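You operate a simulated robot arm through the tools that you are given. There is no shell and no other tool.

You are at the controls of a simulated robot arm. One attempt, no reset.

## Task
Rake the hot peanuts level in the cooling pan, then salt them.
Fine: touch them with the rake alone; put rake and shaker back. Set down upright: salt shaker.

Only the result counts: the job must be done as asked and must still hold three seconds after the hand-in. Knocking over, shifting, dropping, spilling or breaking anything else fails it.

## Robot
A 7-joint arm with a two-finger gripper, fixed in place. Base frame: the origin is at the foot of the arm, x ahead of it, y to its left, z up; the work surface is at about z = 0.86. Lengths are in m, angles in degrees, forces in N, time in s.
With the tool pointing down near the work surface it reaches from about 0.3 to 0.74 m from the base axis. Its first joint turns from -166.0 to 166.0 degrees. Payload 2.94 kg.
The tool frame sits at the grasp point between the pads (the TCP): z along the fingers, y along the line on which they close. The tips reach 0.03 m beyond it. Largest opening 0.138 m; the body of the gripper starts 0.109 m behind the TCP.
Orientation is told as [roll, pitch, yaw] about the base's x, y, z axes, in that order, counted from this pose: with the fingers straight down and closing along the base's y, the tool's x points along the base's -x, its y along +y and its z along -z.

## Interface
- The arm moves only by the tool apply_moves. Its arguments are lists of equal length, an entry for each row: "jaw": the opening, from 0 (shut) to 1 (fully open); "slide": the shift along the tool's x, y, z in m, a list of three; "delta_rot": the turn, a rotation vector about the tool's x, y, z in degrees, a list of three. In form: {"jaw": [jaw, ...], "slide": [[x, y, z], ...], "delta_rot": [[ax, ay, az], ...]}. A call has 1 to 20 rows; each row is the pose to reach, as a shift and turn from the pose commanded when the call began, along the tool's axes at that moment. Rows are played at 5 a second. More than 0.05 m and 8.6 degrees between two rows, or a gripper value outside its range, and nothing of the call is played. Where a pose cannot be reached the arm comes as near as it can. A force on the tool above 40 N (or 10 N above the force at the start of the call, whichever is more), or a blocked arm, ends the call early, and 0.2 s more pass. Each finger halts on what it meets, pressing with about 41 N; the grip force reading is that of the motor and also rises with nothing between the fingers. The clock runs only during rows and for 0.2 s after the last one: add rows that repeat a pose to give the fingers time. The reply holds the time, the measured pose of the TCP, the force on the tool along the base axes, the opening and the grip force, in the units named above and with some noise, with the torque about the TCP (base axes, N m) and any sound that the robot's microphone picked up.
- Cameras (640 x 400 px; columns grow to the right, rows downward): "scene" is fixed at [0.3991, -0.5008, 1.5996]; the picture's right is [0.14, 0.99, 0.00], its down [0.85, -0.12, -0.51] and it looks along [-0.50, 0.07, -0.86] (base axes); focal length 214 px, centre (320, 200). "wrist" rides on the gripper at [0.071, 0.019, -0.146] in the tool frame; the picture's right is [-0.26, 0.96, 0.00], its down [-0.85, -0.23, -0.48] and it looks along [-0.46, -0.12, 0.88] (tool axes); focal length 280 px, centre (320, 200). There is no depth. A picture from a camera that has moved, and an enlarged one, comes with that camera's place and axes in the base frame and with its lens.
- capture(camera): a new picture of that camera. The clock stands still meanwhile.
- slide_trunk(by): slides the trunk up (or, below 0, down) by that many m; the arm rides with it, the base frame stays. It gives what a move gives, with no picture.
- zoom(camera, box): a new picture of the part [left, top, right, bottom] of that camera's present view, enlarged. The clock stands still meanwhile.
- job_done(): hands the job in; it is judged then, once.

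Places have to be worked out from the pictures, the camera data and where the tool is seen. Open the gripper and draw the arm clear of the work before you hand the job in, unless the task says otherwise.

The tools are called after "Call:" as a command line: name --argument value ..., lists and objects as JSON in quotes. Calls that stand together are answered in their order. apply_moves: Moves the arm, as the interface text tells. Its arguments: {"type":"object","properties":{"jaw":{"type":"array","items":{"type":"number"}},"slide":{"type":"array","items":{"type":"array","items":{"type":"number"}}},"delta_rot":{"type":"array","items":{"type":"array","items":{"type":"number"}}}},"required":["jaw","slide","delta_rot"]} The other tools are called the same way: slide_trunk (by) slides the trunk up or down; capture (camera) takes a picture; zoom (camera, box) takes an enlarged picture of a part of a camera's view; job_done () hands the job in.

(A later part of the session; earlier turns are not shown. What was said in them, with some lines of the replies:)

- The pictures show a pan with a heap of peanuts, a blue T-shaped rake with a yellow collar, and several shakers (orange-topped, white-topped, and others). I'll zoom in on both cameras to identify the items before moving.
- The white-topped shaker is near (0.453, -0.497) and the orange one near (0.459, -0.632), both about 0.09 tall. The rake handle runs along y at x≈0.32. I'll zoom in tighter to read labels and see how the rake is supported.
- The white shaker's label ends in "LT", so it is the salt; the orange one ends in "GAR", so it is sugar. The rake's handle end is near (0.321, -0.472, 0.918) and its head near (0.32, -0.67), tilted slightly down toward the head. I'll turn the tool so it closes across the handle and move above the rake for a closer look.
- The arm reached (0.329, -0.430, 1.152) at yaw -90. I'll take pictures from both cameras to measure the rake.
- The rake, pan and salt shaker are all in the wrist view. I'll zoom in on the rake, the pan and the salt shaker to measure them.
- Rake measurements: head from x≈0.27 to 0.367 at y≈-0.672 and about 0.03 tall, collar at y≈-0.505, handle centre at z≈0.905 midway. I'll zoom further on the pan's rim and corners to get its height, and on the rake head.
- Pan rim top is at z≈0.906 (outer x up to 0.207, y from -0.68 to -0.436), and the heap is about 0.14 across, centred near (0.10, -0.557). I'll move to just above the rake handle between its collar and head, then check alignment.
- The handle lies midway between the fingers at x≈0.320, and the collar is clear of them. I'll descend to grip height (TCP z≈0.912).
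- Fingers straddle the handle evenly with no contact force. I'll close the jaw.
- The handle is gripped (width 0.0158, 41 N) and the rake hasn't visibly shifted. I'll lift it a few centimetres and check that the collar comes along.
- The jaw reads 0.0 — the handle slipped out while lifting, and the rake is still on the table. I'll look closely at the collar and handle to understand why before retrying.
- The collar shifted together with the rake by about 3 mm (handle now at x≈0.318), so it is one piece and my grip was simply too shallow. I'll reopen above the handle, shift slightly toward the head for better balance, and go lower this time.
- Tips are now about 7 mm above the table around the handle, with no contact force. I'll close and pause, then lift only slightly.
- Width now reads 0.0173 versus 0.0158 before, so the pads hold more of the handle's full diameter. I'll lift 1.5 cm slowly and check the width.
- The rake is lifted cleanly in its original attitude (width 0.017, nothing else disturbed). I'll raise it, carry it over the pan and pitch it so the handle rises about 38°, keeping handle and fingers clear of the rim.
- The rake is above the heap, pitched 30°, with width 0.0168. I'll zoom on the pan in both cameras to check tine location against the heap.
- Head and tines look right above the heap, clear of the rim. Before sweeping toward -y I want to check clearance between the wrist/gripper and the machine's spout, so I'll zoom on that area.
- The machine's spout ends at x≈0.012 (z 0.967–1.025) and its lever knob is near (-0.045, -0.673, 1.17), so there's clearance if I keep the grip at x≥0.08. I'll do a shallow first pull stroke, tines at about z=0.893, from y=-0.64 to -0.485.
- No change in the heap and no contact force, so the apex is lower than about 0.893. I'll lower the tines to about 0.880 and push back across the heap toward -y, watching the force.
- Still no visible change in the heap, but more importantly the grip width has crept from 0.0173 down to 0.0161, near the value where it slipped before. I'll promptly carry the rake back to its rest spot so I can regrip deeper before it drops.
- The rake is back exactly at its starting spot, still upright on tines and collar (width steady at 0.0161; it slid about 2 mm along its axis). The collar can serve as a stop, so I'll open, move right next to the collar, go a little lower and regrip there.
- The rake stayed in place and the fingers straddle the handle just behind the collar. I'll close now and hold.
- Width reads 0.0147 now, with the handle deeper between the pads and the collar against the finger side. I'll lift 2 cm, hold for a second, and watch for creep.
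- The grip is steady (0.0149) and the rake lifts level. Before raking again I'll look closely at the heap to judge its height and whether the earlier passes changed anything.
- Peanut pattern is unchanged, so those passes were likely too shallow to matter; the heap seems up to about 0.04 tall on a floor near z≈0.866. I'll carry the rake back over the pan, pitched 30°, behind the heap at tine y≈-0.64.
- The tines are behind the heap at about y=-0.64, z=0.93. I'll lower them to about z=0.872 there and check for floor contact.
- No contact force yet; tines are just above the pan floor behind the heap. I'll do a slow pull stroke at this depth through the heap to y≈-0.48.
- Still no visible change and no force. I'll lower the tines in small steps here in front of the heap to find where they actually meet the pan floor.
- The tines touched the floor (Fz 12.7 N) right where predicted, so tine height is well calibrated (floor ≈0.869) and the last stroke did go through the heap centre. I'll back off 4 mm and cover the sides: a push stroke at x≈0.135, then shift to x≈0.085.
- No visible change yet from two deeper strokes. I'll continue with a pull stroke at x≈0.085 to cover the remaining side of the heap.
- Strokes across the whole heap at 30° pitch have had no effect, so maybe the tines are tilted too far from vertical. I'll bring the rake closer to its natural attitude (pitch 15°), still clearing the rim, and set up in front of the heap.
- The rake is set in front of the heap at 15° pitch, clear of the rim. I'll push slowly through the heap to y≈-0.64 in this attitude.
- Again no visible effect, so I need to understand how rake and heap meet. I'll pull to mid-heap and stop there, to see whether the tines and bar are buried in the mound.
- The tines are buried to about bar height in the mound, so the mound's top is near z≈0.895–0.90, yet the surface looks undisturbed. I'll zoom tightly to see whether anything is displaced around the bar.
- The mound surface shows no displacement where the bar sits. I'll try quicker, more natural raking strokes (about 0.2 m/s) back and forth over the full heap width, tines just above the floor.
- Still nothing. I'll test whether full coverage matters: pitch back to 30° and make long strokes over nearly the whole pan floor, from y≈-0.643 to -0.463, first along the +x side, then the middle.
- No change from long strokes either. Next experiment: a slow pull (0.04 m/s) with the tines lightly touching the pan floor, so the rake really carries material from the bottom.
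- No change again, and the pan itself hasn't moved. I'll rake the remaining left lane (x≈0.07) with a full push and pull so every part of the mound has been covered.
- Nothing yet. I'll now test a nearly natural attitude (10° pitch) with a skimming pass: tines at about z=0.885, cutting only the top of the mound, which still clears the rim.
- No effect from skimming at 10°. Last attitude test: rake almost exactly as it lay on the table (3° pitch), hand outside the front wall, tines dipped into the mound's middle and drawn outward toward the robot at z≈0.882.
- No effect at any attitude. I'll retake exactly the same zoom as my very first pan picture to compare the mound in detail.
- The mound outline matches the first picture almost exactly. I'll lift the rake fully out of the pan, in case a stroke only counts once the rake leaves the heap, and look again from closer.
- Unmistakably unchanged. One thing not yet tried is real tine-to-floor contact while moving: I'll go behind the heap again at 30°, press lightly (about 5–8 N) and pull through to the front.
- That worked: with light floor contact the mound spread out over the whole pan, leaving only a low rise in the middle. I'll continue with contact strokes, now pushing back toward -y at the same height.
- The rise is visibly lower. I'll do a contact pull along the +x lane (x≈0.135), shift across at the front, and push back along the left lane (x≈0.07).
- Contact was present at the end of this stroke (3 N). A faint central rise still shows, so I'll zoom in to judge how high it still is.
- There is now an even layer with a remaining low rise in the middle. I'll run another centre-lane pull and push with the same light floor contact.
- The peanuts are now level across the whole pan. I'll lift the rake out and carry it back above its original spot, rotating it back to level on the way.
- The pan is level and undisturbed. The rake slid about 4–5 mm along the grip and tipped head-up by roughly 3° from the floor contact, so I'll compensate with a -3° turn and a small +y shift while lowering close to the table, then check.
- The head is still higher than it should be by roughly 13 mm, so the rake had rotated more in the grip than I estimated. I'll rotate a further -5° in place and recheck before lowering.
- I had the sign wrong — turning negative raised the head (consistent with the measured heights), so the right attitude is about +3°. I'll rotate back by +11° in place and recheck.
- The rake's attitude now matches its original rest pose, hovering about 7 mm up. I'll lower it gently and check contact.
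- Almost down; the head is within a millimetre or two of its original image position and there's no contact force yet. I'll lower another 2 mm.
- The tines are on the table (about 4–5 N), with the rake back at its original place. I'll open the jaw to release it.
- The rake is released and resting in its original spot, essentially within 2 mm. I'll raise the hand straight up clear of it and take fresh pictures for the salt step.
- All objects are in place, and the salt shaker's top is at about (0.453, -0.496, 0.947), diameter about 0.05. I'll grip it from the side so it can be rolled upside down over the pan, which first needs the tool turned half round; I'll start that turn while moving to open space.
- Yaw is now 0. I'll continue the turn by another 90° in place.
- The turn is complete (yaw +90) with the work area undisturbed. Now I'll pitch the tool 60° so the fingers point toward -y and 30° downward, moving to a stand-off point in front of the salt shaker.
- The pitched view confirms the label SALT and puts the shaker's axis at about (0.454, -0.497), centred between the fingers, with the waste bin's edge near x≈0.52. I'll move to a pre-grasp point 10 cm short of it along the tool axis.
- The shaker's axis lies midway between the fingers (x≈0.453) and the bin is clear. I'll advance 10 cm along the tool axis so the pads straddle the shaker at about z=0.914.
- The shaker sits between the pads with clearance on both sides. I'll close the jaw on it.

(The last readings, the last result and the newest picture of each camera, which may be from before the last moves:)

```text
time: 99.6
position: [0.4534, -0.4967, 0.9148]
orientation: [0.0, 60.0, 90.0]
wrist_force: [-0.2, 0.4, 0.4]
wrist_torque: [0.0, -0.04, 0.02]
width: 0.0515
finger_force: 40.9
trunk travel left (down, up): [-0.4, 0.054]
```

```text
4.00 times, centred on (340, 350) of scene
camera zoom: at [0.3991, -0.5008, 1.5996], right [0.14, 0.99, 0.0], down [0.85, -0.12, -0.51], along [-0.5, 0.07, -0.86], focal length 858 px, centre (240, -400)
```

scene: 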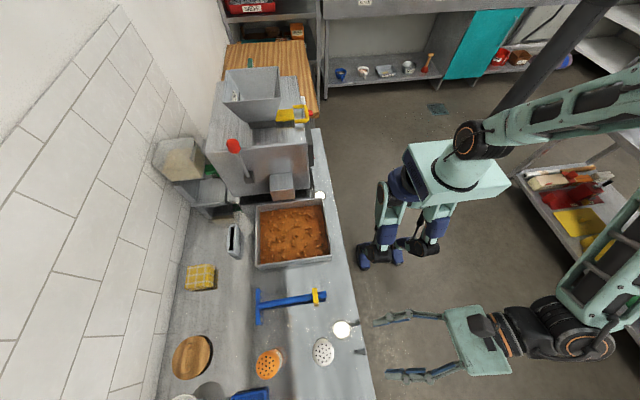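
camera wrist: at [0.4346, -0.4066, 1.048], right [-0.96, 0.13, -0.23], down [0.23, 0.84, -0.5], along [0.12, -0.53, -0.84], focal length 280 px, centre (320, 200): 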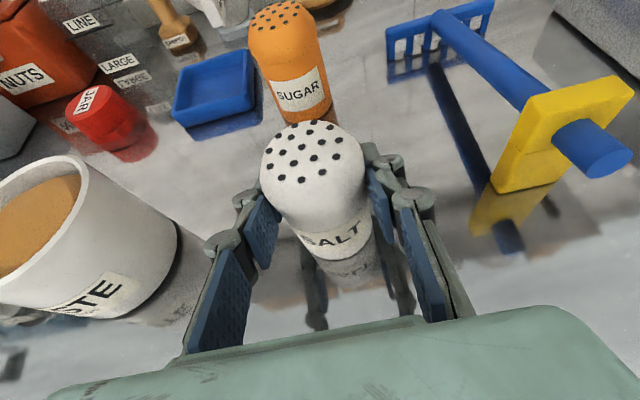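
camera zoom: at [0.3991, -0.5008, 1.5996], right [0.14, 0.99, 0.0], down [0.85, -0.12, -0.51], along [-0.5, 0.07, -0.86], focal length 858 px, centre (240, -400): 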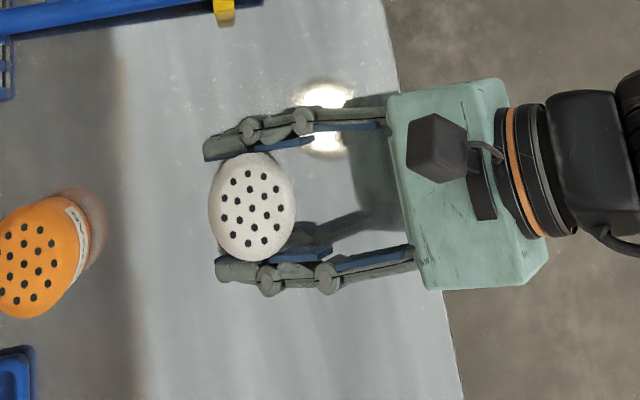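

The shaker is gripped (width 0.0515, 41 N) and still upright. I'll lift it slowly by 4 cm and check the hold.

Call:
apply_moves --jaw '[0, 0, 0, 0, 0]' --slide '[[0.0043, 0, -0.0025], [0.013, 0, -0.0075], [0.0217, 0, -0.0125], [0.0346, 0, -0.02], [0.0346, 0, -0.02]]' --delta_rot '[[0, 0, 0], [0, 0, 0], [0, 0, 0], [0, 0, 0], [0, 0, 0]]'

Call:
capture --camera "wrist"

```text
time: 100.8
position: [0.4546, -0.4972, 0.9529]
orientation: [0.0, 59.9, 89.9]
wrist_force: [0.3, -0.6, -1.9]
wrist_torque: [0.04, 0.03, 0.02]
width: 0.0516
finger_force: 40.6
trunk travel left (down, up): [-0.4, 0.054]
```

```text
taken
camera wrist: at [0.4344, -0.407, 1.0885], right [-0.96, 0.13, -0.23], down [0.23, 0.84, -0.5], along [0.12, -0.53, -0.84], focal length 280 px, centre (320, 200)
```

wrist: 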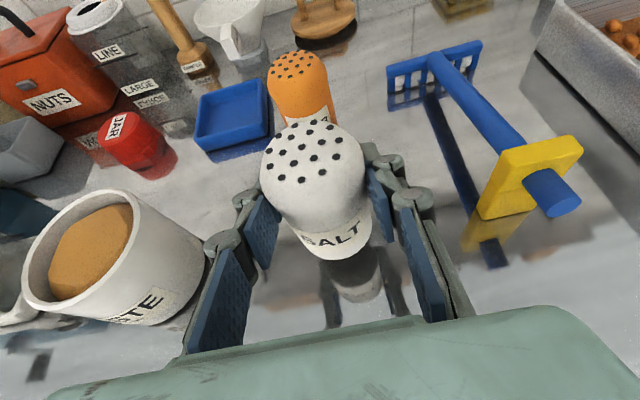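

The shaker is held firmly and upright. I'll raise it and carry it upright over to above the pan centre at z≈1.08.

Call:
apply_moves --jaw '[0, 0, 0, 0, 0, 0, 0, 0, 0, 0, 0, 0]' --slide '[[0.0364, 0, -0.021], [0.0736, 0, -0.0425], [0.11, 0, -0.0635], [0.1136, 0.0443, -0.0572], [0.1173, 0.0887, -0.051], [0.1209, 0.133, -0.0447], [0.1245, 0.1773, -0.0384], [0.1281, 0.2216, -0.0321], [0.1318, 0.266, -0.0259], [0.1354, 0.3103, -0.0196], [0.139, 0.3546, -0.0133], [0.139, 0.3546, -0.0133]]' --delta_rot '[[0, 0, 0], [0, 0, 0], [0, 0, 0], [0, 0, 0], [0, 0, 0], [0, 0, 0], [0, 0, 0], [0, 0, 0], [0, 0, 0], [0, 0, 0], [0, 0, 0], [0, 0, 0]]'

Call:
capture --camera "scene"

Call:
capture --camera "wrist"

```text
time: 103.4
position: [0.0989, -0.5552, 1.0808]
orientation: [0.1, 60.0, 90.1]
wrist_force: [0.1, -0.5, -0.9]
wrist_torque: [-0.01, 0.04, -0.06]
width: 0.0513
finger_force: 41.1
trunk travel left (down, up): [-0.4, 0.054]
```

```text
taken
```

scene: 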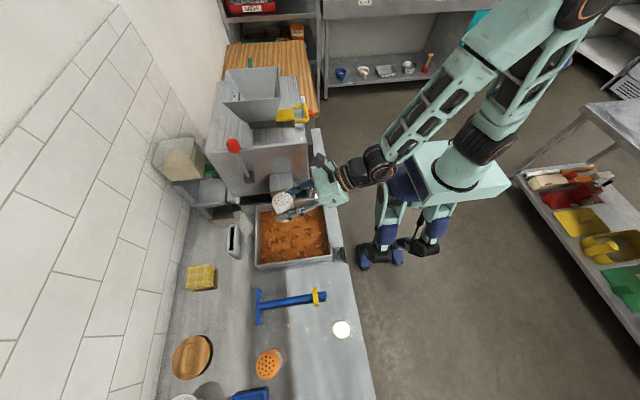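

```text
taken
camera wrist: at [0.0805, -0.4641, 1.2155], right [-0.97, 0.13, -0.23], down [0.23, 0.84, -0.5], along [0.13, -0.53, -0.84], focal length 280 px, centre (320, 200)
```

wrist: 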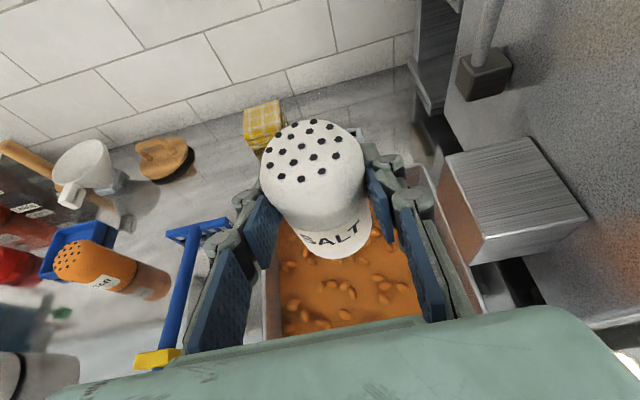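

The shaker is upright above the level peanuts with the machine spout clear. I'll shift 2.5 cm toward +x for extra clearance and begin rolling the shaker, first 90°.

Call:
apply_moves --jaw '[0, 0, 0, 0, 0, 0, 0, 0, 0, 0, 0, 0]' --slide '[[0, -0.0125, 0], [0, -0.025, 0], [0, -0.025, 0], [0, -0.025, 0], [0, -0.025, 0], [0, -0.025, 0], [0, -0.025, 0], [0, -0.025, 0], [0, -0.025, 0], [0, -0.025, 0], [0, -0.025, 0], [0, -0.025, 0]]' --delta_rot '[[0, 0, 0], [0, 0, 8], [0, 0, 16], [0, 0, 24], [0, 0, 32], [0, 0, 40], [0, 0, 48], [0, 0, 56], [0, 0, 64], [0, 0, 72], [0, 0, 80], [0, 0, 85]]'

Call:
capture --camera "scene"

Call:
capture --camera "wrist"

```text
time: 106.0
position: [0.1234, -0.5556, 1.0816]
orientation: [-59.9, 4.2, 2.6]
wrist_force: [-0.1, 0.4, -1.3]
wrist_torque: [0.03, 0.0, -0.01]
width: 0.0517
finger_force: 41.1
trunk travel left (down, up): [-0.4, 0.054]
```

```text
taken
```

scene: 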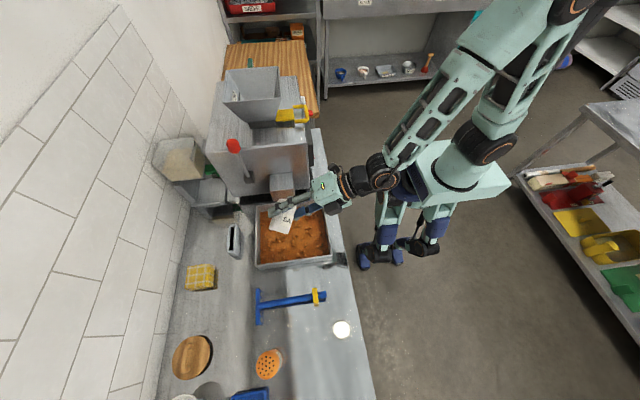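

```text
taken
camera wrist: at [0.0515, -0.423, 1.1426], right [0.18, 0.49, -0.85], down [0.87, 0.33, 0.37], along [0.47, -0.8, -0.37], focal length 280 px, centre (320, 200)
```

wrist: 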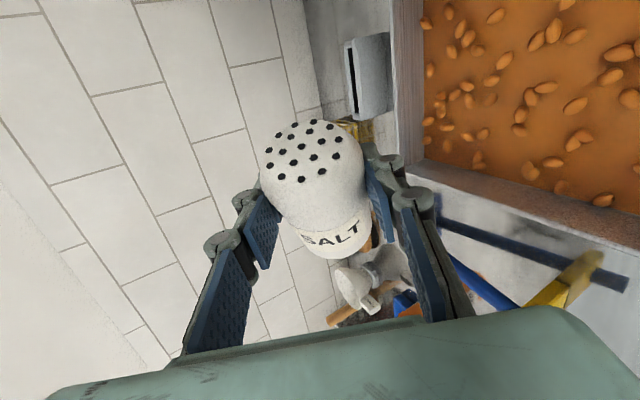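

The roll is going smoothly; the shaker now lies sideways over the pan. I'll continue rolling to fully 180°.

Call:
apply_moves --jaw '[0, 0, 0, 0, 0, 0, 0, 0, 0, 0, 0, 0]' --slide '[[0, 0, 0], [0, 0, 0], [0, 0, 0], [0, 0, 0], [0, 0, 0], [0, 0, 0], [0, 0, 0], [0, 0, 0], [0, 0, 0], [0, 0, 0], [0, 0, 0], [0, 0, 0]]' --delta_rot '[[0, 0, 8], [0, 0, 16], [0, 0, 24], [0, 0, 32], [0, 0, 40], [0, 0, 48], [0, 0, 56], [0, 0, 64], [0, 0, 72], [0, 0, 80], [0, 0, 88], [0, 0, 95]]'

Call:
capture --camera "scene"

Call:
zoom --camera "scene" --box '[240, 165, 360, 280]'

Call:
capture --camera "wrist"

```text
time: 108.6
position: [0.1245, -0.5564, 1.0808]
orientation: [0.3, -59.9, -90.3]
wrist_force: [-0.3, 0.3, -1.0]
wrist_torque: [0.03, -0.04, -0.05]
width: 0.0515
finger_force: 41.2
trunk travel left (down, up): [-0.4, 0.054]
```

```text
taken
```

scene: 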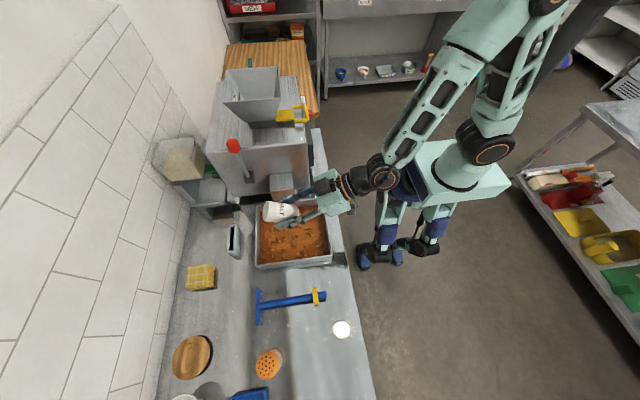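

```text
3.48 times, centred on (300, 222) of scene
camera zoom: at [0.3991, -0.5008, 1.5996], right [0.14, 0.99, 0.0], down [0.85, -0.12, -0.51], along [-0.5, 0.07, -0.86], focal length 746 px, centre (390, 122)
```

zoom: 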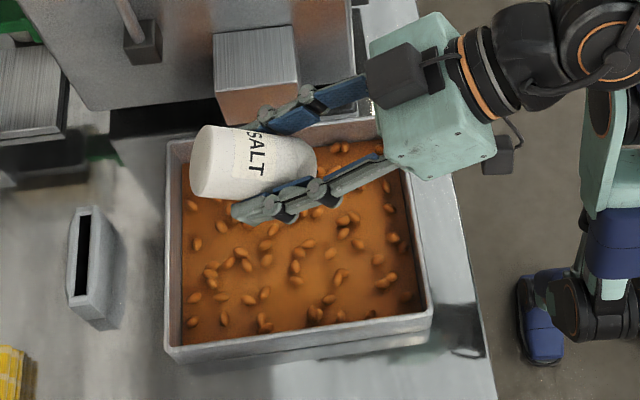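

```text
taken
camera wrist: at [0.1432, -0.394, 1.0924], right [0.96, -0.13, 0.23], down [-0.23, -0.01, 0.97], along [-0.13, -0.99, -0.04], focal length 280 px, centre (320, 200)
```

wrist: 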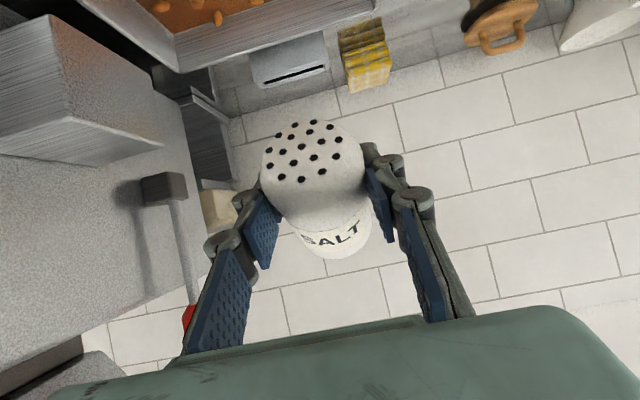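

The shaker is rolled over, its holes pointing toward the robot and 30° below horizontal, still over the pan. I'll pitch the tool up to horizontal so the holes face nearly straight down, centred over the pan.

Call:
apply_moves --jaw '[0, 0, 0, 0, 0]' --slide '[[-0.0019, -0.005, 0.0033], [-0.0038, -0.01, 0.0065], [-0.0056, -0.015, 0.0098], [-0.0075, -0.02, 0.013], [-0.0075, -0.02, 0.013]]' --delta_rot '[[0, -7.5, 0], [0, -15, 0], [0, -22.5, 0], [0, -30, 0], [0, -30, 0]]'

Call:
zoom --camera "scene" --box '[240, 165, 360, 280]'

Call:
capture --camera "wrist"

```text
time: 109.8
position: [0.1211, -0.5669, 1.0848]
orientation: [-59.5, -89.8, -31.2]
wrist_force: [0.2, -0.4, -0.8]
wrist_torque: [-0.01, 0.0, -0.04]
width: 0.0517
finger_force: 40.9
out of reach, approached as far as the arm can: row 4, 5
trunk travel left (down, up): [-0.4, 0.054]
```

```text
3.48 times, centred on (300, 222) of scene
camera zoom: at [0.3991, -0.5008, 1.5996], right [0.14, 0.99, 0.0], down [0.85, -0.12, -0.51], along [-0.5, 0.07, -0.86], focal length 746 px, centre (390, 122)
```

zoom: 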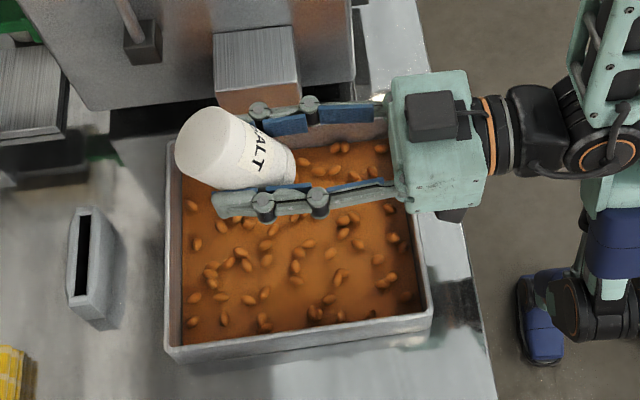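

```text
taken
camera wrist: at [0.1415, -0.422, 1.0136], right [0.97, -0.01, 0.26], down [-0.22, 0.48, 0.85], along [-0.13, -0.88, 0.46], focal length 280 px, centre (320, 200)
```

wrist: 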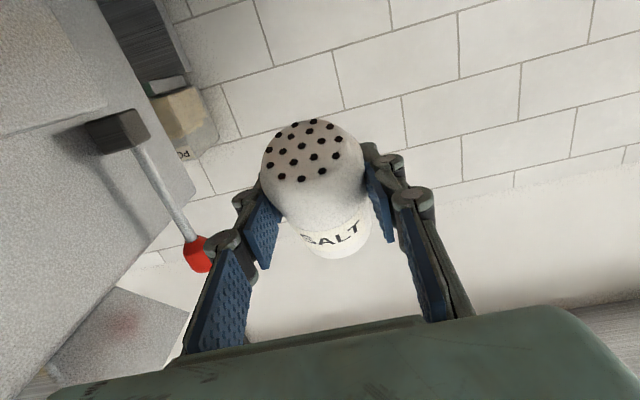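

The tool is horizontal and the shaker's holes now face down at about 150° from upright over the pan (slight reach limit, but position is fine). I'll shake it up and down a few times.

Call:
apply_moves --jaw '[0, 0, 0, 0, 0, 0, 0, 0, 0, 0]' --slide '[[0.02, 0, -0.01], [0.045, 0, -0.01], [0.005, 0, -0.01], [0.045, 0, -0.01], [0.005, 0, -0.01], [0.045, 0, -0.01], [0.005, 0, -0.01], [0.045, 0, -0.01], [0.02, 0, -0.01], [0.02, 0, -0.01]]' --delta_rot '[[0, 0, 0], [0, 0, 0], [0, 0, 0], [0, 0, 0], [0, 0, 0], [0, 0, 0], [0, 0, 0], [0, 0, 0], [0, 0, 0], [0, 0, 0]]'

Call:
zoom --camera "scene" --box '[240, 165, 360, 280]'

Call:
zoom --camera "scene" --box '[262, 205, 332, 270]'

```text
time: 112.0
position: [0.1248, -0.5539, 1.0653]
orientation: [-49.8, -89.9, -40.5]
wrist_force: [-0.9, 0.9, -1.5]
wrist_torque: [0.03, -0.04, 0.04]
width: 0.0516
finger_force: 41.1
out of reach, approached as far as the arm can: row 1, 2, 4, 6, 8, 9, 10
trunk travel left (down, up): [-0.4, 0.054]
```

```text
3.48 times, centred on (300, 222) of scene
camera zoom: at [0.3991, -0.5008, 1.5996], right [0.14, 0.99, 0.0], down [0.85, -0.12, -0.51], along [-0.5, 0.07, -0.86], focal length 746 px, centre (390, 122)
```

zoom: 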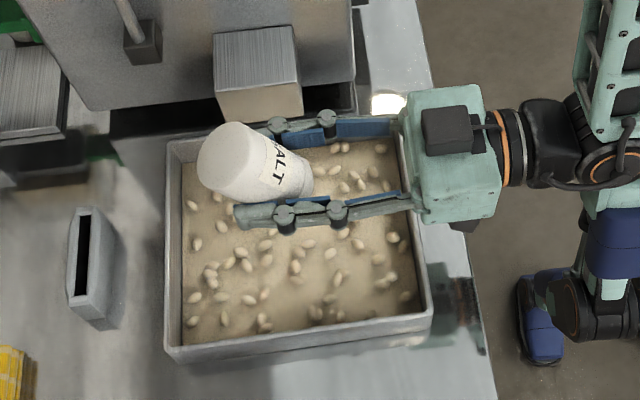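

```text
6.15 times, centred on (297, 238) of scene
camera zoom: at [0.3991, -0.5008, 1.5996], right [0.14, 0.99, 0.0], down [0.85, -0.12, -0.51], along [-0.5, 0.07, -0.86], focal length 1320 px, centre (462, -31)
```

zoom: 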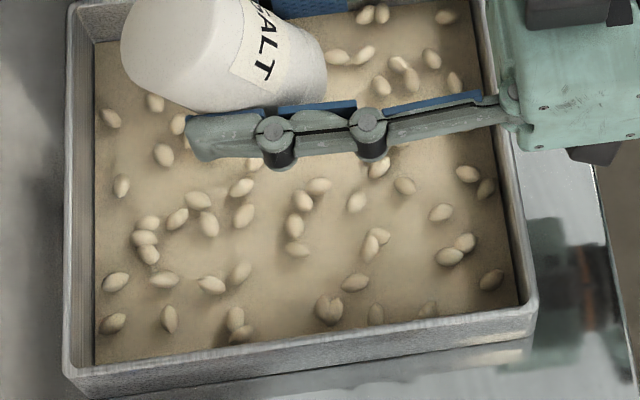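

The whole bed has turned pale — the peanuts are salted. I'll stop shaking and start bringing the shaker upright again over the pan, first pitching the tool back down by 30°.

Call:
apply_moves --jaw '[0, 0, 0, 0, 0]' --slide '[[0, 0, 0], [0, 0, 0], [0, 0, 0], [0, 0, 0], [0, 0, 0]]' --delta_rot '[[0, 7.5, 0], [0, 15, 0], [0, 22.5, 0], [0, 30, 0], [0, 30, 0]]'

Call:
zoom --camera "scene" --box '[240, 165, 360, 280]'

```text
time: 113.2
position: [0.1254, -0.5568, 1.0657]
orientation: [0.1, -59.9, -90.0]
wrist_force: [-0.2, 0.5, -1.9]
wrist_torque: [0.07, -0.02, -0.01]
width: 0.0515
finger_force: 41.6
trunk travel left (down, up): [-0.4, 0.054]
```

```text
3.48 times, centred on (300, 222) of scene
camera zoom: at [0.3991, -0.5008, 1.5996], right [0.14, 0.99, 0.0], down [0.85, -0.12, -0.51], along [-0.5, 0.07, -0.86], focal length 746 px, centre (390, 122)
```

zoom: 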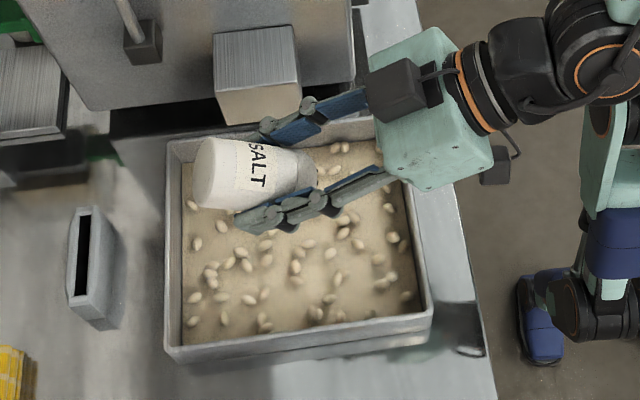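

Pose is back to the rolled state at (0.125, -0.557, 1.066). I'll roll the shaker back upright over the pan, first half.

Call:
apply_moves --jaw '[0, 0, 0, 0, 0, 0, 0, 0, 0, 0, 0, 0]' --slide '[[0, 0, 0], [0, 0, 0], [0, 0, 0], [0, 0, 0], [0, 0, 0], [0, 0, 0], [0, 0, 0], [0, 0, 0], [0, 0, 0], [0, 0, 0], [0, 0, 0], [0, 0, 0]]' --delta_rot '[[0, 0, -8], [0, 0, -16], [0, 0, -24], [0, 0, -32], [0, 0, -40], [0, 0, -48], [0, 0, -56], [0, 0, -64], [0, 0, -72], [0, 0, -80], [0, 0, -88], [0, 0, -95]]'

```text
time: 115.8
position: [0.126, -0.5564, 1.0661]
orientation: [-59.8, 4.4, 2.6]
wrist_force: [0.2, -0.7, -1.0]
wrist_torque: [0.03, 0.01, -0.02]
width: 0.0514
finger_force: 41.0
trunk travel left (down, up): [-0.4, 0.054]
```

The first 95° of the roll back went as planned with the grip steady. I'll do the remaining 85°.

Call:
apply_moves --jaw '[0, 0, 0, 0, 0, 0, 0, 0, 0, 0, 0, 0]' --slide '[[0, 0, 0], [0, 0, 0], [0, 0, 0], [0, 0, 0], [0, 0, 0], [0, 0, 0], [0, 0, 0], [0, 0, 0], [0, 0, 0], [0, 0, 0], [0, 0, 0], [0, 0, 0]]' --delta_rot '[[0, 0, -8], [0, 0, -16], [0, 0, -24], [0, 0, -32], [0, 0, -40], [0, 0, -48], [0, 0, -56], [0, 0, -64], [0, 0, -72], [0, 0, -80], [0, 0, -85], [0, 0, -85]]'

Call:
capture --camera "wrist"

Call:
capture --camera "scene"

```text
time: 118.4
position: [0.1258, -0.5575, 1.0656]
orientation: [0.2, 60.1, 90.2]
wrist_force: [-0.3, -0.3, -0.9]
wrist_torque: [-0.01, -0.01, -0.04]
width: 0.0516
finger_force: 40.7
trunk travel left (down, up): [-0.4, 0.054]
```

```text
taken
camera wrist: at [0.1056, -0.4658, 1.1995], right [-0.97, 0.13, -0.23], down [0.23, 0.84, -0.5], along [0.12, -0.53, -0.84], focal length 280 px, centre (320, 200)
```

wrist: 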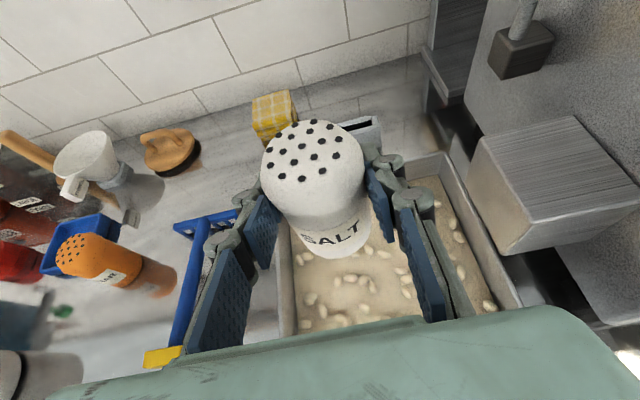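

```text
taken
```

scene: 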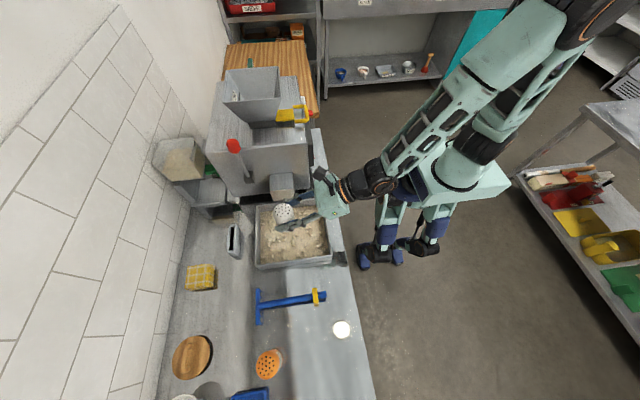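

The shaker is upright again, the peanuts are salted and nothing else moved. I'll carry it back to above its original spot and lower to z≈0.95.

Call:
apply_moves --jaw '[0, 0, 0, 0, 0, 0, 0, 0, 0, 0, 0, 0]' --slide '[[-0.0038, -0.041, -0.0066], [-0.0076, -0.0819, -0.0131], [-0.0114, -0.1229, -0.0197], [-0.0152, -0.1638, -0.0262], [-0.0189, -0.2048, -0.0328], [-0.0227, -0.2457, -0.0393], [-0.0265, -0.2867, -0.0459], [-0.0303, -0.3276, -0.0524], [-0.0649, -0.3276, -0.0324], [-0.0996, -0.3276, -0.0124], [-0.1304, -0.3276, 0.0054], [-0.1304, -0.3276, 0.0054]]' --delta_rot '[[0, 0, 0], [0, 0, 0], [0, 0, 0], [0, 0, 0], [0, 0, 0], [0, 0, 0], [0, 0, 0], [0, 0, 0], [0, 0, 0], [0, 0, 0], [0, 0, 0], [0, 0, 0]]'

Call:
capture --camera "wrist"

Call:
zoom --camera "scene" --box '[260, 300, 420, 400]'

```text
time: 121.0
position: [0.4529, -0.4958, 0.9486]
orientation: [0.0, 60.0, 89.8]
wrist_force: [0.1, 0.2, -1.2]
wrist_torque: [0.03, -0.01, 0.0]
width: 0.0516
finger_force: 41.0
trunk travel left (down, up): [-0.4, 0.054]
```

```text
taken
camera wrist: at [0.4337, -0.4056, 1.0835], right [-0.96, 0.13, -0.23], down [0.23, 0.84, -0.5], along [0.13, -0.53, -0.84], focal length 280 px, centre (320, 200)
```

wrist: 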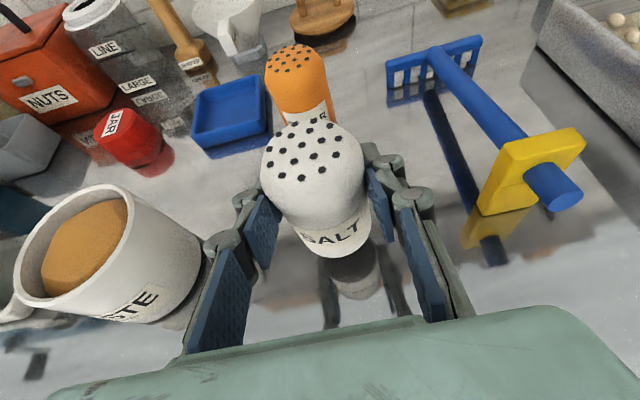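

```text
4.00 times, centred on (340, 350) of scene
camera zoom: at [0.3991, -0.5008, 1.5996], right [0.14, 0.99, 0.0], down [0.85, -0.12, -0.51], along [-0.5, 0.07, -0.86], focal length 858 px, centre (240, -400)
```

zoom: 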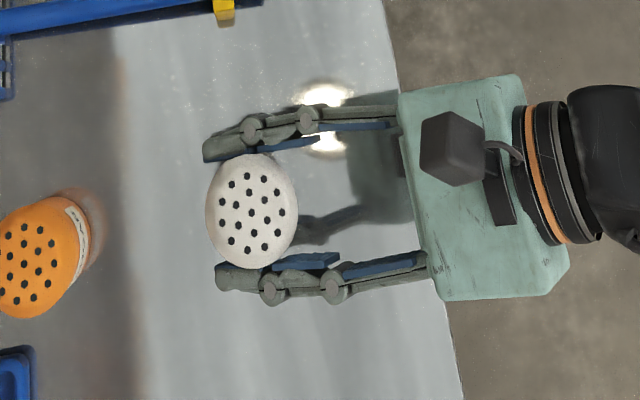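

I'm just above the original spot with the shaker upright. I'll lower it to about 2 mm above the table.

Call:
apply_moves --jaw '[0, 0, 0, 0, 0]' --slide '[[-0.0087, -0.0005, 0.0059], [-0.0173, -0.0005, 0.0109], [-0.0242, -0.0005, 0.0149], [-0.0272, -0.0005, 0.0169], [-0.0272, -0.0005, 0.0169]]' --delta_rot '[[0, 0, 0], [0, 0, 0], [0, 0, 0], [0, 0, 0], [0, 0, 0]]'

Call:
capture --camera "wrist"

```text
time: 122.2
position: [0.4529, -0.4966, 0.9179]
orientation: [0.0, 60.0, 90.0]
wrist_force: [0.1, -0.3, -1.4]
wrist_torque: [0.0, 0.0, -0.01]
width: 0.0514
finger_force: 40.6
trunk travel left (down, up): [-0.4, 0.054]
```

```text
taken
camera wrist: at [0.4339, -0.4065, 1.0522], right [-0.97, 0.13, -0.23], down [0.23, 0.84, -0.5], along [0.12, -0.53, -0.84], focal length 280 px, centre (320, 200)
```

wrist: 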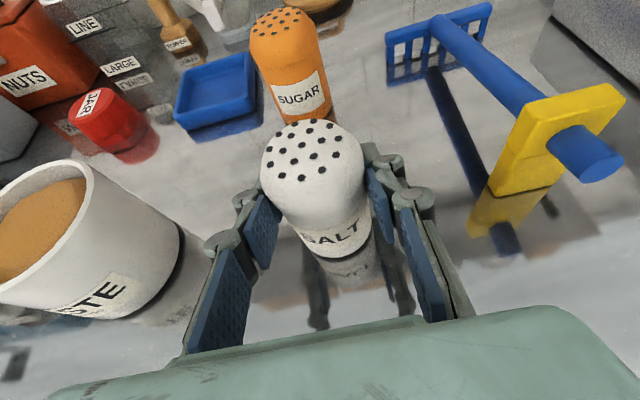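

No contact yet at z≈0.918. I'll lower 3 mm more to reach the grasp height.

Call:
apply_moves --jaw '[0, 0, 0, 0]' --slide '[[-0.0009, 0, 0.0005], [-0.0017, 0, 0.001], [-0.0026, 0, 0.0015], [-0.0026, 0, 0.0015]]' --delta_rot '[[0, 0, 0], [0, 0, 0], [0, 0, 0], [0, 0, 0]]'

```text
time: 123.2
position: [0.4534, -0.497, 0.9145]
orientation: [0.0, 59.9, 90.0]
wrist_force: [0.0, -0.1, -1.6]
wrist_torque: [0.03, 0.0, -0.02]
width: 0.0519
finger_force: 40.9
trunk travel left (down, up): [-0.4, 0.054]
```

At the original grasp height, but the force still shows the shaker's weight, so it may be a fraction of a millimetre up. I'll lower another 1 mm.

Call:
apply_moves --jaw '[0, 0, 0]' --slide '[[-0.0004, 0, 0.0003], [-0.0009, 0, 0.0005], [-0.0009, 0, 0.0005]]' --delta_rot '[[0, 0, 0], [0, 0, 0], [0, 0, 0]]'

Call:
zoom --camera "wrist" --box '[220, 90, 440, 330]'

```text
time: 124.0
position: [0.4548, -0.4971, 0.914]
orientation: [-0.1, 60.0, 89.8]
wrist_force: [-0.4, 0.1, 1.0]
wrist_torque: [0.05, 0.02, -0.01]
width: 0.0515
finger_force: 41.3
trunk travel left (down, up): [-0.4, 0.054]
```

```text
1.67 times, centred on (330, 210) of wrist
camera zoom: at [0.4339, -0.4061, 1.0485], right [-0.96, 0.13, -0.23], down [0.23, 0.84, -0.5], along [0.12, -0.53, -0.84], focal length 467 px, centre (303, 183)
```

zoom: 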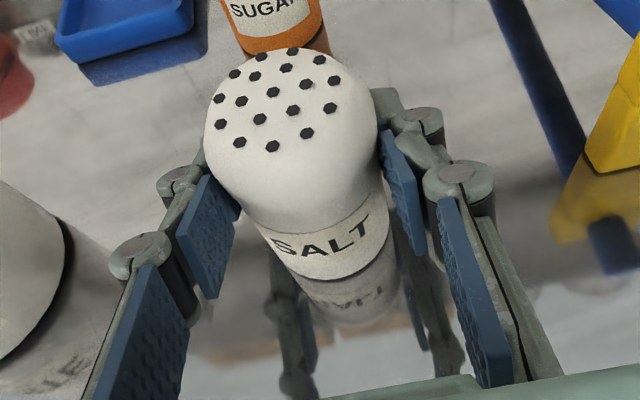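

The force turned upward (+1 N) and the shaker's base meets its reflection, so it stands on the table. I'll open the jaw gently.

Call:
apply_moves --jaw '[0.39, 0.42, 0.46, 0.5, 0.55, 0.55]' --slide '[[0, 0, 0], [0, 0, 0], [0, 0, 0], [0, 0, 0], [0, 0, 0], [0, 0, 0]]' --delta_rot '[[0, 0, 0], [0, 0, 0], [0, 0, 0], [0, 0, 0], [0, 0, 0], [0, 0, 0]]'

Call:
capture --camera "wrist"

Call:
zoom --camera "scene" --box '[260, 300, 420, 400]'

```text
time: 125.4
position: [0.4539, -0.4963, 0.9137]
orientation: [0.1, 60.0, 90.0]
wrist_force: [-1.2, 0.3, 0.1]
wrist_torque: [-0.02, -0.01, 0.01]
width: 0.0761
finger_force: 0.1
trunk travel left (down, up): [-0.4, 0.054]
```

```text
taken
camera wrist: at [0.434, -0.4061, 1.0482], right [-0.96, 0.13, -0.23], down [0.23, 0.84, -0.5], along [0.12, -0.53, -0.84], focal length 280 px, centre (320, 200)
```

wrist: 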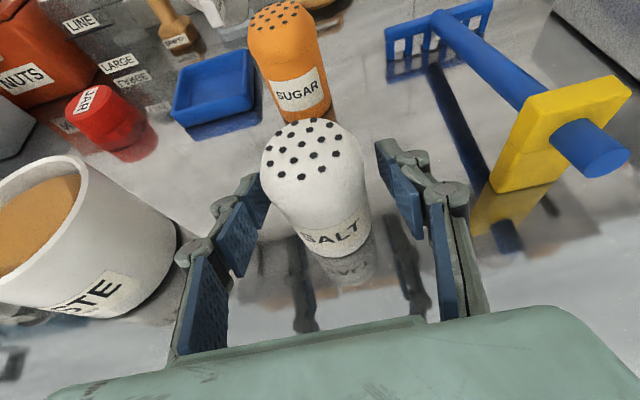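

```text
4.00 times, centred on (340, 350) of scene
camera zoom: at [0.3991, -0.5008, 1.5996], right [0.14, 0.99, 0.0], down [0.85, -0.12, -0.51], along [-0.5, 0.07, -0.86], focal length 858 px, centre (240, -400)
```

zoom: 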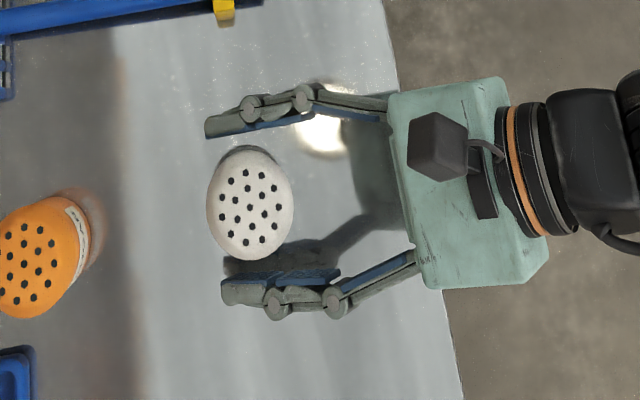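

The shaker stands upright on its original spot, free of the fingers. I'll back the hand straight out along its axis, then up and away.

Call:
apply_moves --jaw '[0.55, 0.55, 0.55, 0.55, 0.55, 0.55, 0.55]' --slide '[[0, 0, -0.02], [0, 0, -0.05], [0, 0, -0.085], [0, 0, -0.12], [0.03, 0, -0.14], [0.065, 0, -0.16], [0.1, 0, -0.18]]' --delta_rot '[[0, 0, 0], [0, 0, 0], [0, 0, 0], [0, 0, 0], [0, 0, 0], [0, 0, 0], [0, 0, 0]]'

Call:
capture --camera "wrist"

Call:
capture --camera "scene"

Call:
zoom --camera "scene" --box '[160, 180, 400, 400]'

```text
time: 127.0
position: [0.4526, -0.3912, 1.0896]
orientation: [0.0, 60.0, 90.0]
wrist_force: [0.1, 1.3, -1.2]
wrist_torque: [-0.05, -0.01, 0.0]
width: 0.0759
finger_force: 0.0
trunk travel left (down, up): [-0.4, 0.054]
```

```text
taken
camera wrist: at [0.4333, -0.3008, 1.2251], right [-0.97, 0.13, -0.23], down [0.23, 0.84, -0.5], along [0.12, -0.53, -0.84], focal length 280 px, centre (320, 200)
```

wrist: 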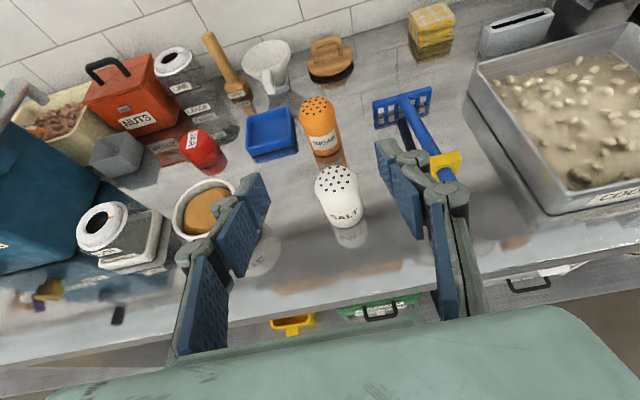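

```text
taken
```

scene: 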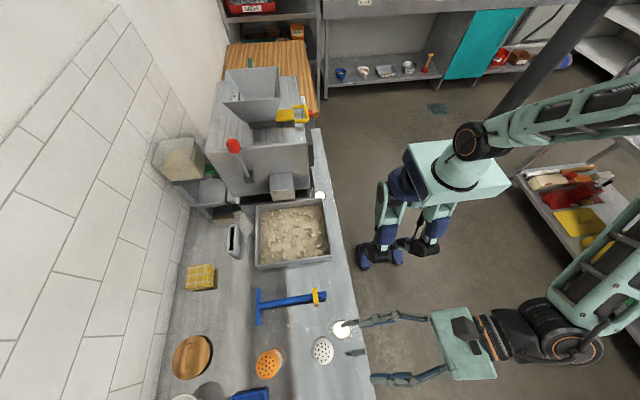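

```text
1.82 times, centred on (280, 290) of scene
camera zoom: at [0.3991, -0.5008, 1.5996], right [0.14, 0.99, 0.0], down [0.85, -0.12, -0.51], along [-0.5, 0.07, -0.86], focal length 390 px, centre (393, 36)
```

zoom: 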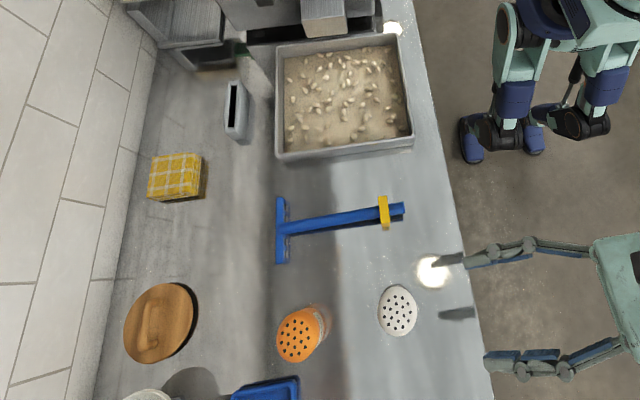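

Everything is back in place: rake and shaker match the first picture and the bed is level and pale. One darker patch shows near the pan's front wall in the wrist view, so I'll zoom in to check it.

Call:
zoom --camera "wrist" --box '[470, 20, 640, 220]'

Call:
zoom --camera "scene" --box '[240, 185, 350, 280]'

```text
2.00 times, centred on (555, 120) of wrist
camera zoom: at [0.4333, -0.3008, 1.2251], right [-0.97, 0.13, -0.23], down [0.23, 0.84, -0.5], along [0.12, -0.53, -0.84], focal length 561 px, centre (-150, 360)
```

zoom: 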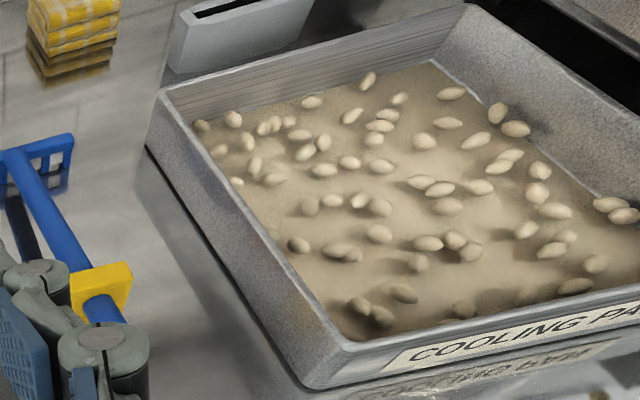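

```text
4.21 times, centred on (295, 232) of scene
camera zoom: at [0.3991, -0.5008, 1.5996], right [0.14, 0.99, 0.0], down [0.85, -0.12, -0.51], along [-0.5, 0.07, -0.86], focal length 903 px, centre (425, 63)
```

zoom: 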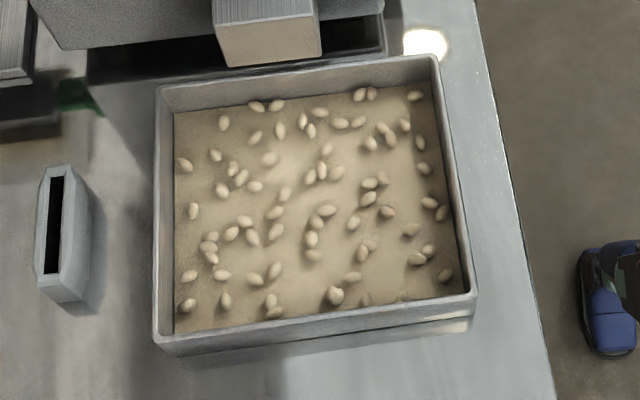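

The bed is level and uniformly salted, with nothing spilled; the dark patch was only a shadow. I'll draw the arm further clear and open the gripper fully.

Call:
apply_moves --jaw '[0.6, 0.7, 0.8, 0.9, 1, 1, 1]' --slide '[[0.015, 0, -0.03], [0.03, 0, -0.06], [0.045, 0, -0.09], [0.06, 0, -0.12], [0.07, 0, -0.14], [0.07, 0, -0.14], [0.07, 0, -0.14]]' --delta_rot '[[0, 0, 0], [0, 0, 0], [0, 0, 0], [0, 0, 0], [0, 0, 0], [0, 0, 0], [0, 0, 0]]'

Call:
capture --camera "scene"

```text
time: 128.6
position: [0.4528, -0.3051, 1.2216]
orientation: [0.0, 60.0, 90.0]
wrist_force: [-0.4, -0.1, -0.7]
wrist_torque: [-0.04, -0.03, 0.0]
width: 0.138
finger_force: 0.0
trunk travel left (down, up): [-0.4, 0.054]
```

```text
taken
```

scene: 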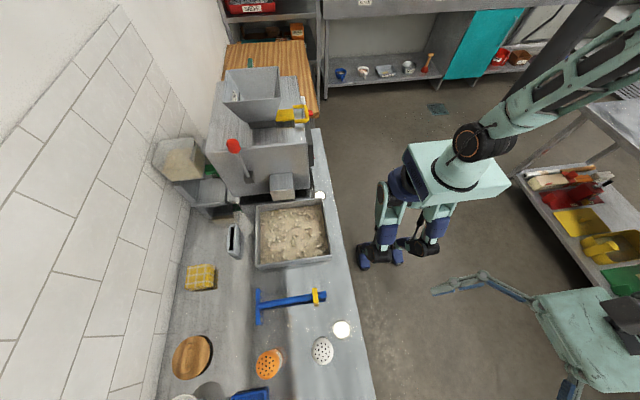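

The hand is clear of the table with the gripper fully open. The peanuts are level and salted, the rake and upright salt shaker are back where they started, and everything else is untouched, so I'm handing the job in.

Call:
job_done

```text
The job is handed in.
```

The peanuts are raked level across the whole pan and salted. The rake and the salt shaker are back in their original spots, with the shaker standing upright. I've handed the job in, but the reply didn't say whether it passed.

- **Raking:** passes above the pan floor did nothing. The heap only spread once the tines pressed lightly on the floor. In the pictures only the rake touches the peanuts, and the pan stayed in place.
- **Rake grip:** the rake slipped out of the gripper on the first lift and stayed on the table, shifting about 3 mm. The second grip started to creep, so I set the rake back down and regripped it before raking. It ended up within about 2 mm of where it started.
- **Salt:** I shook the salt only over the pan, and none shows outside it. The shaker ended up about 2–3 mm from its original place.
- **Rest of the table:** everything else matches the first pictures. The arm is clear of the table with the gripper fully open.
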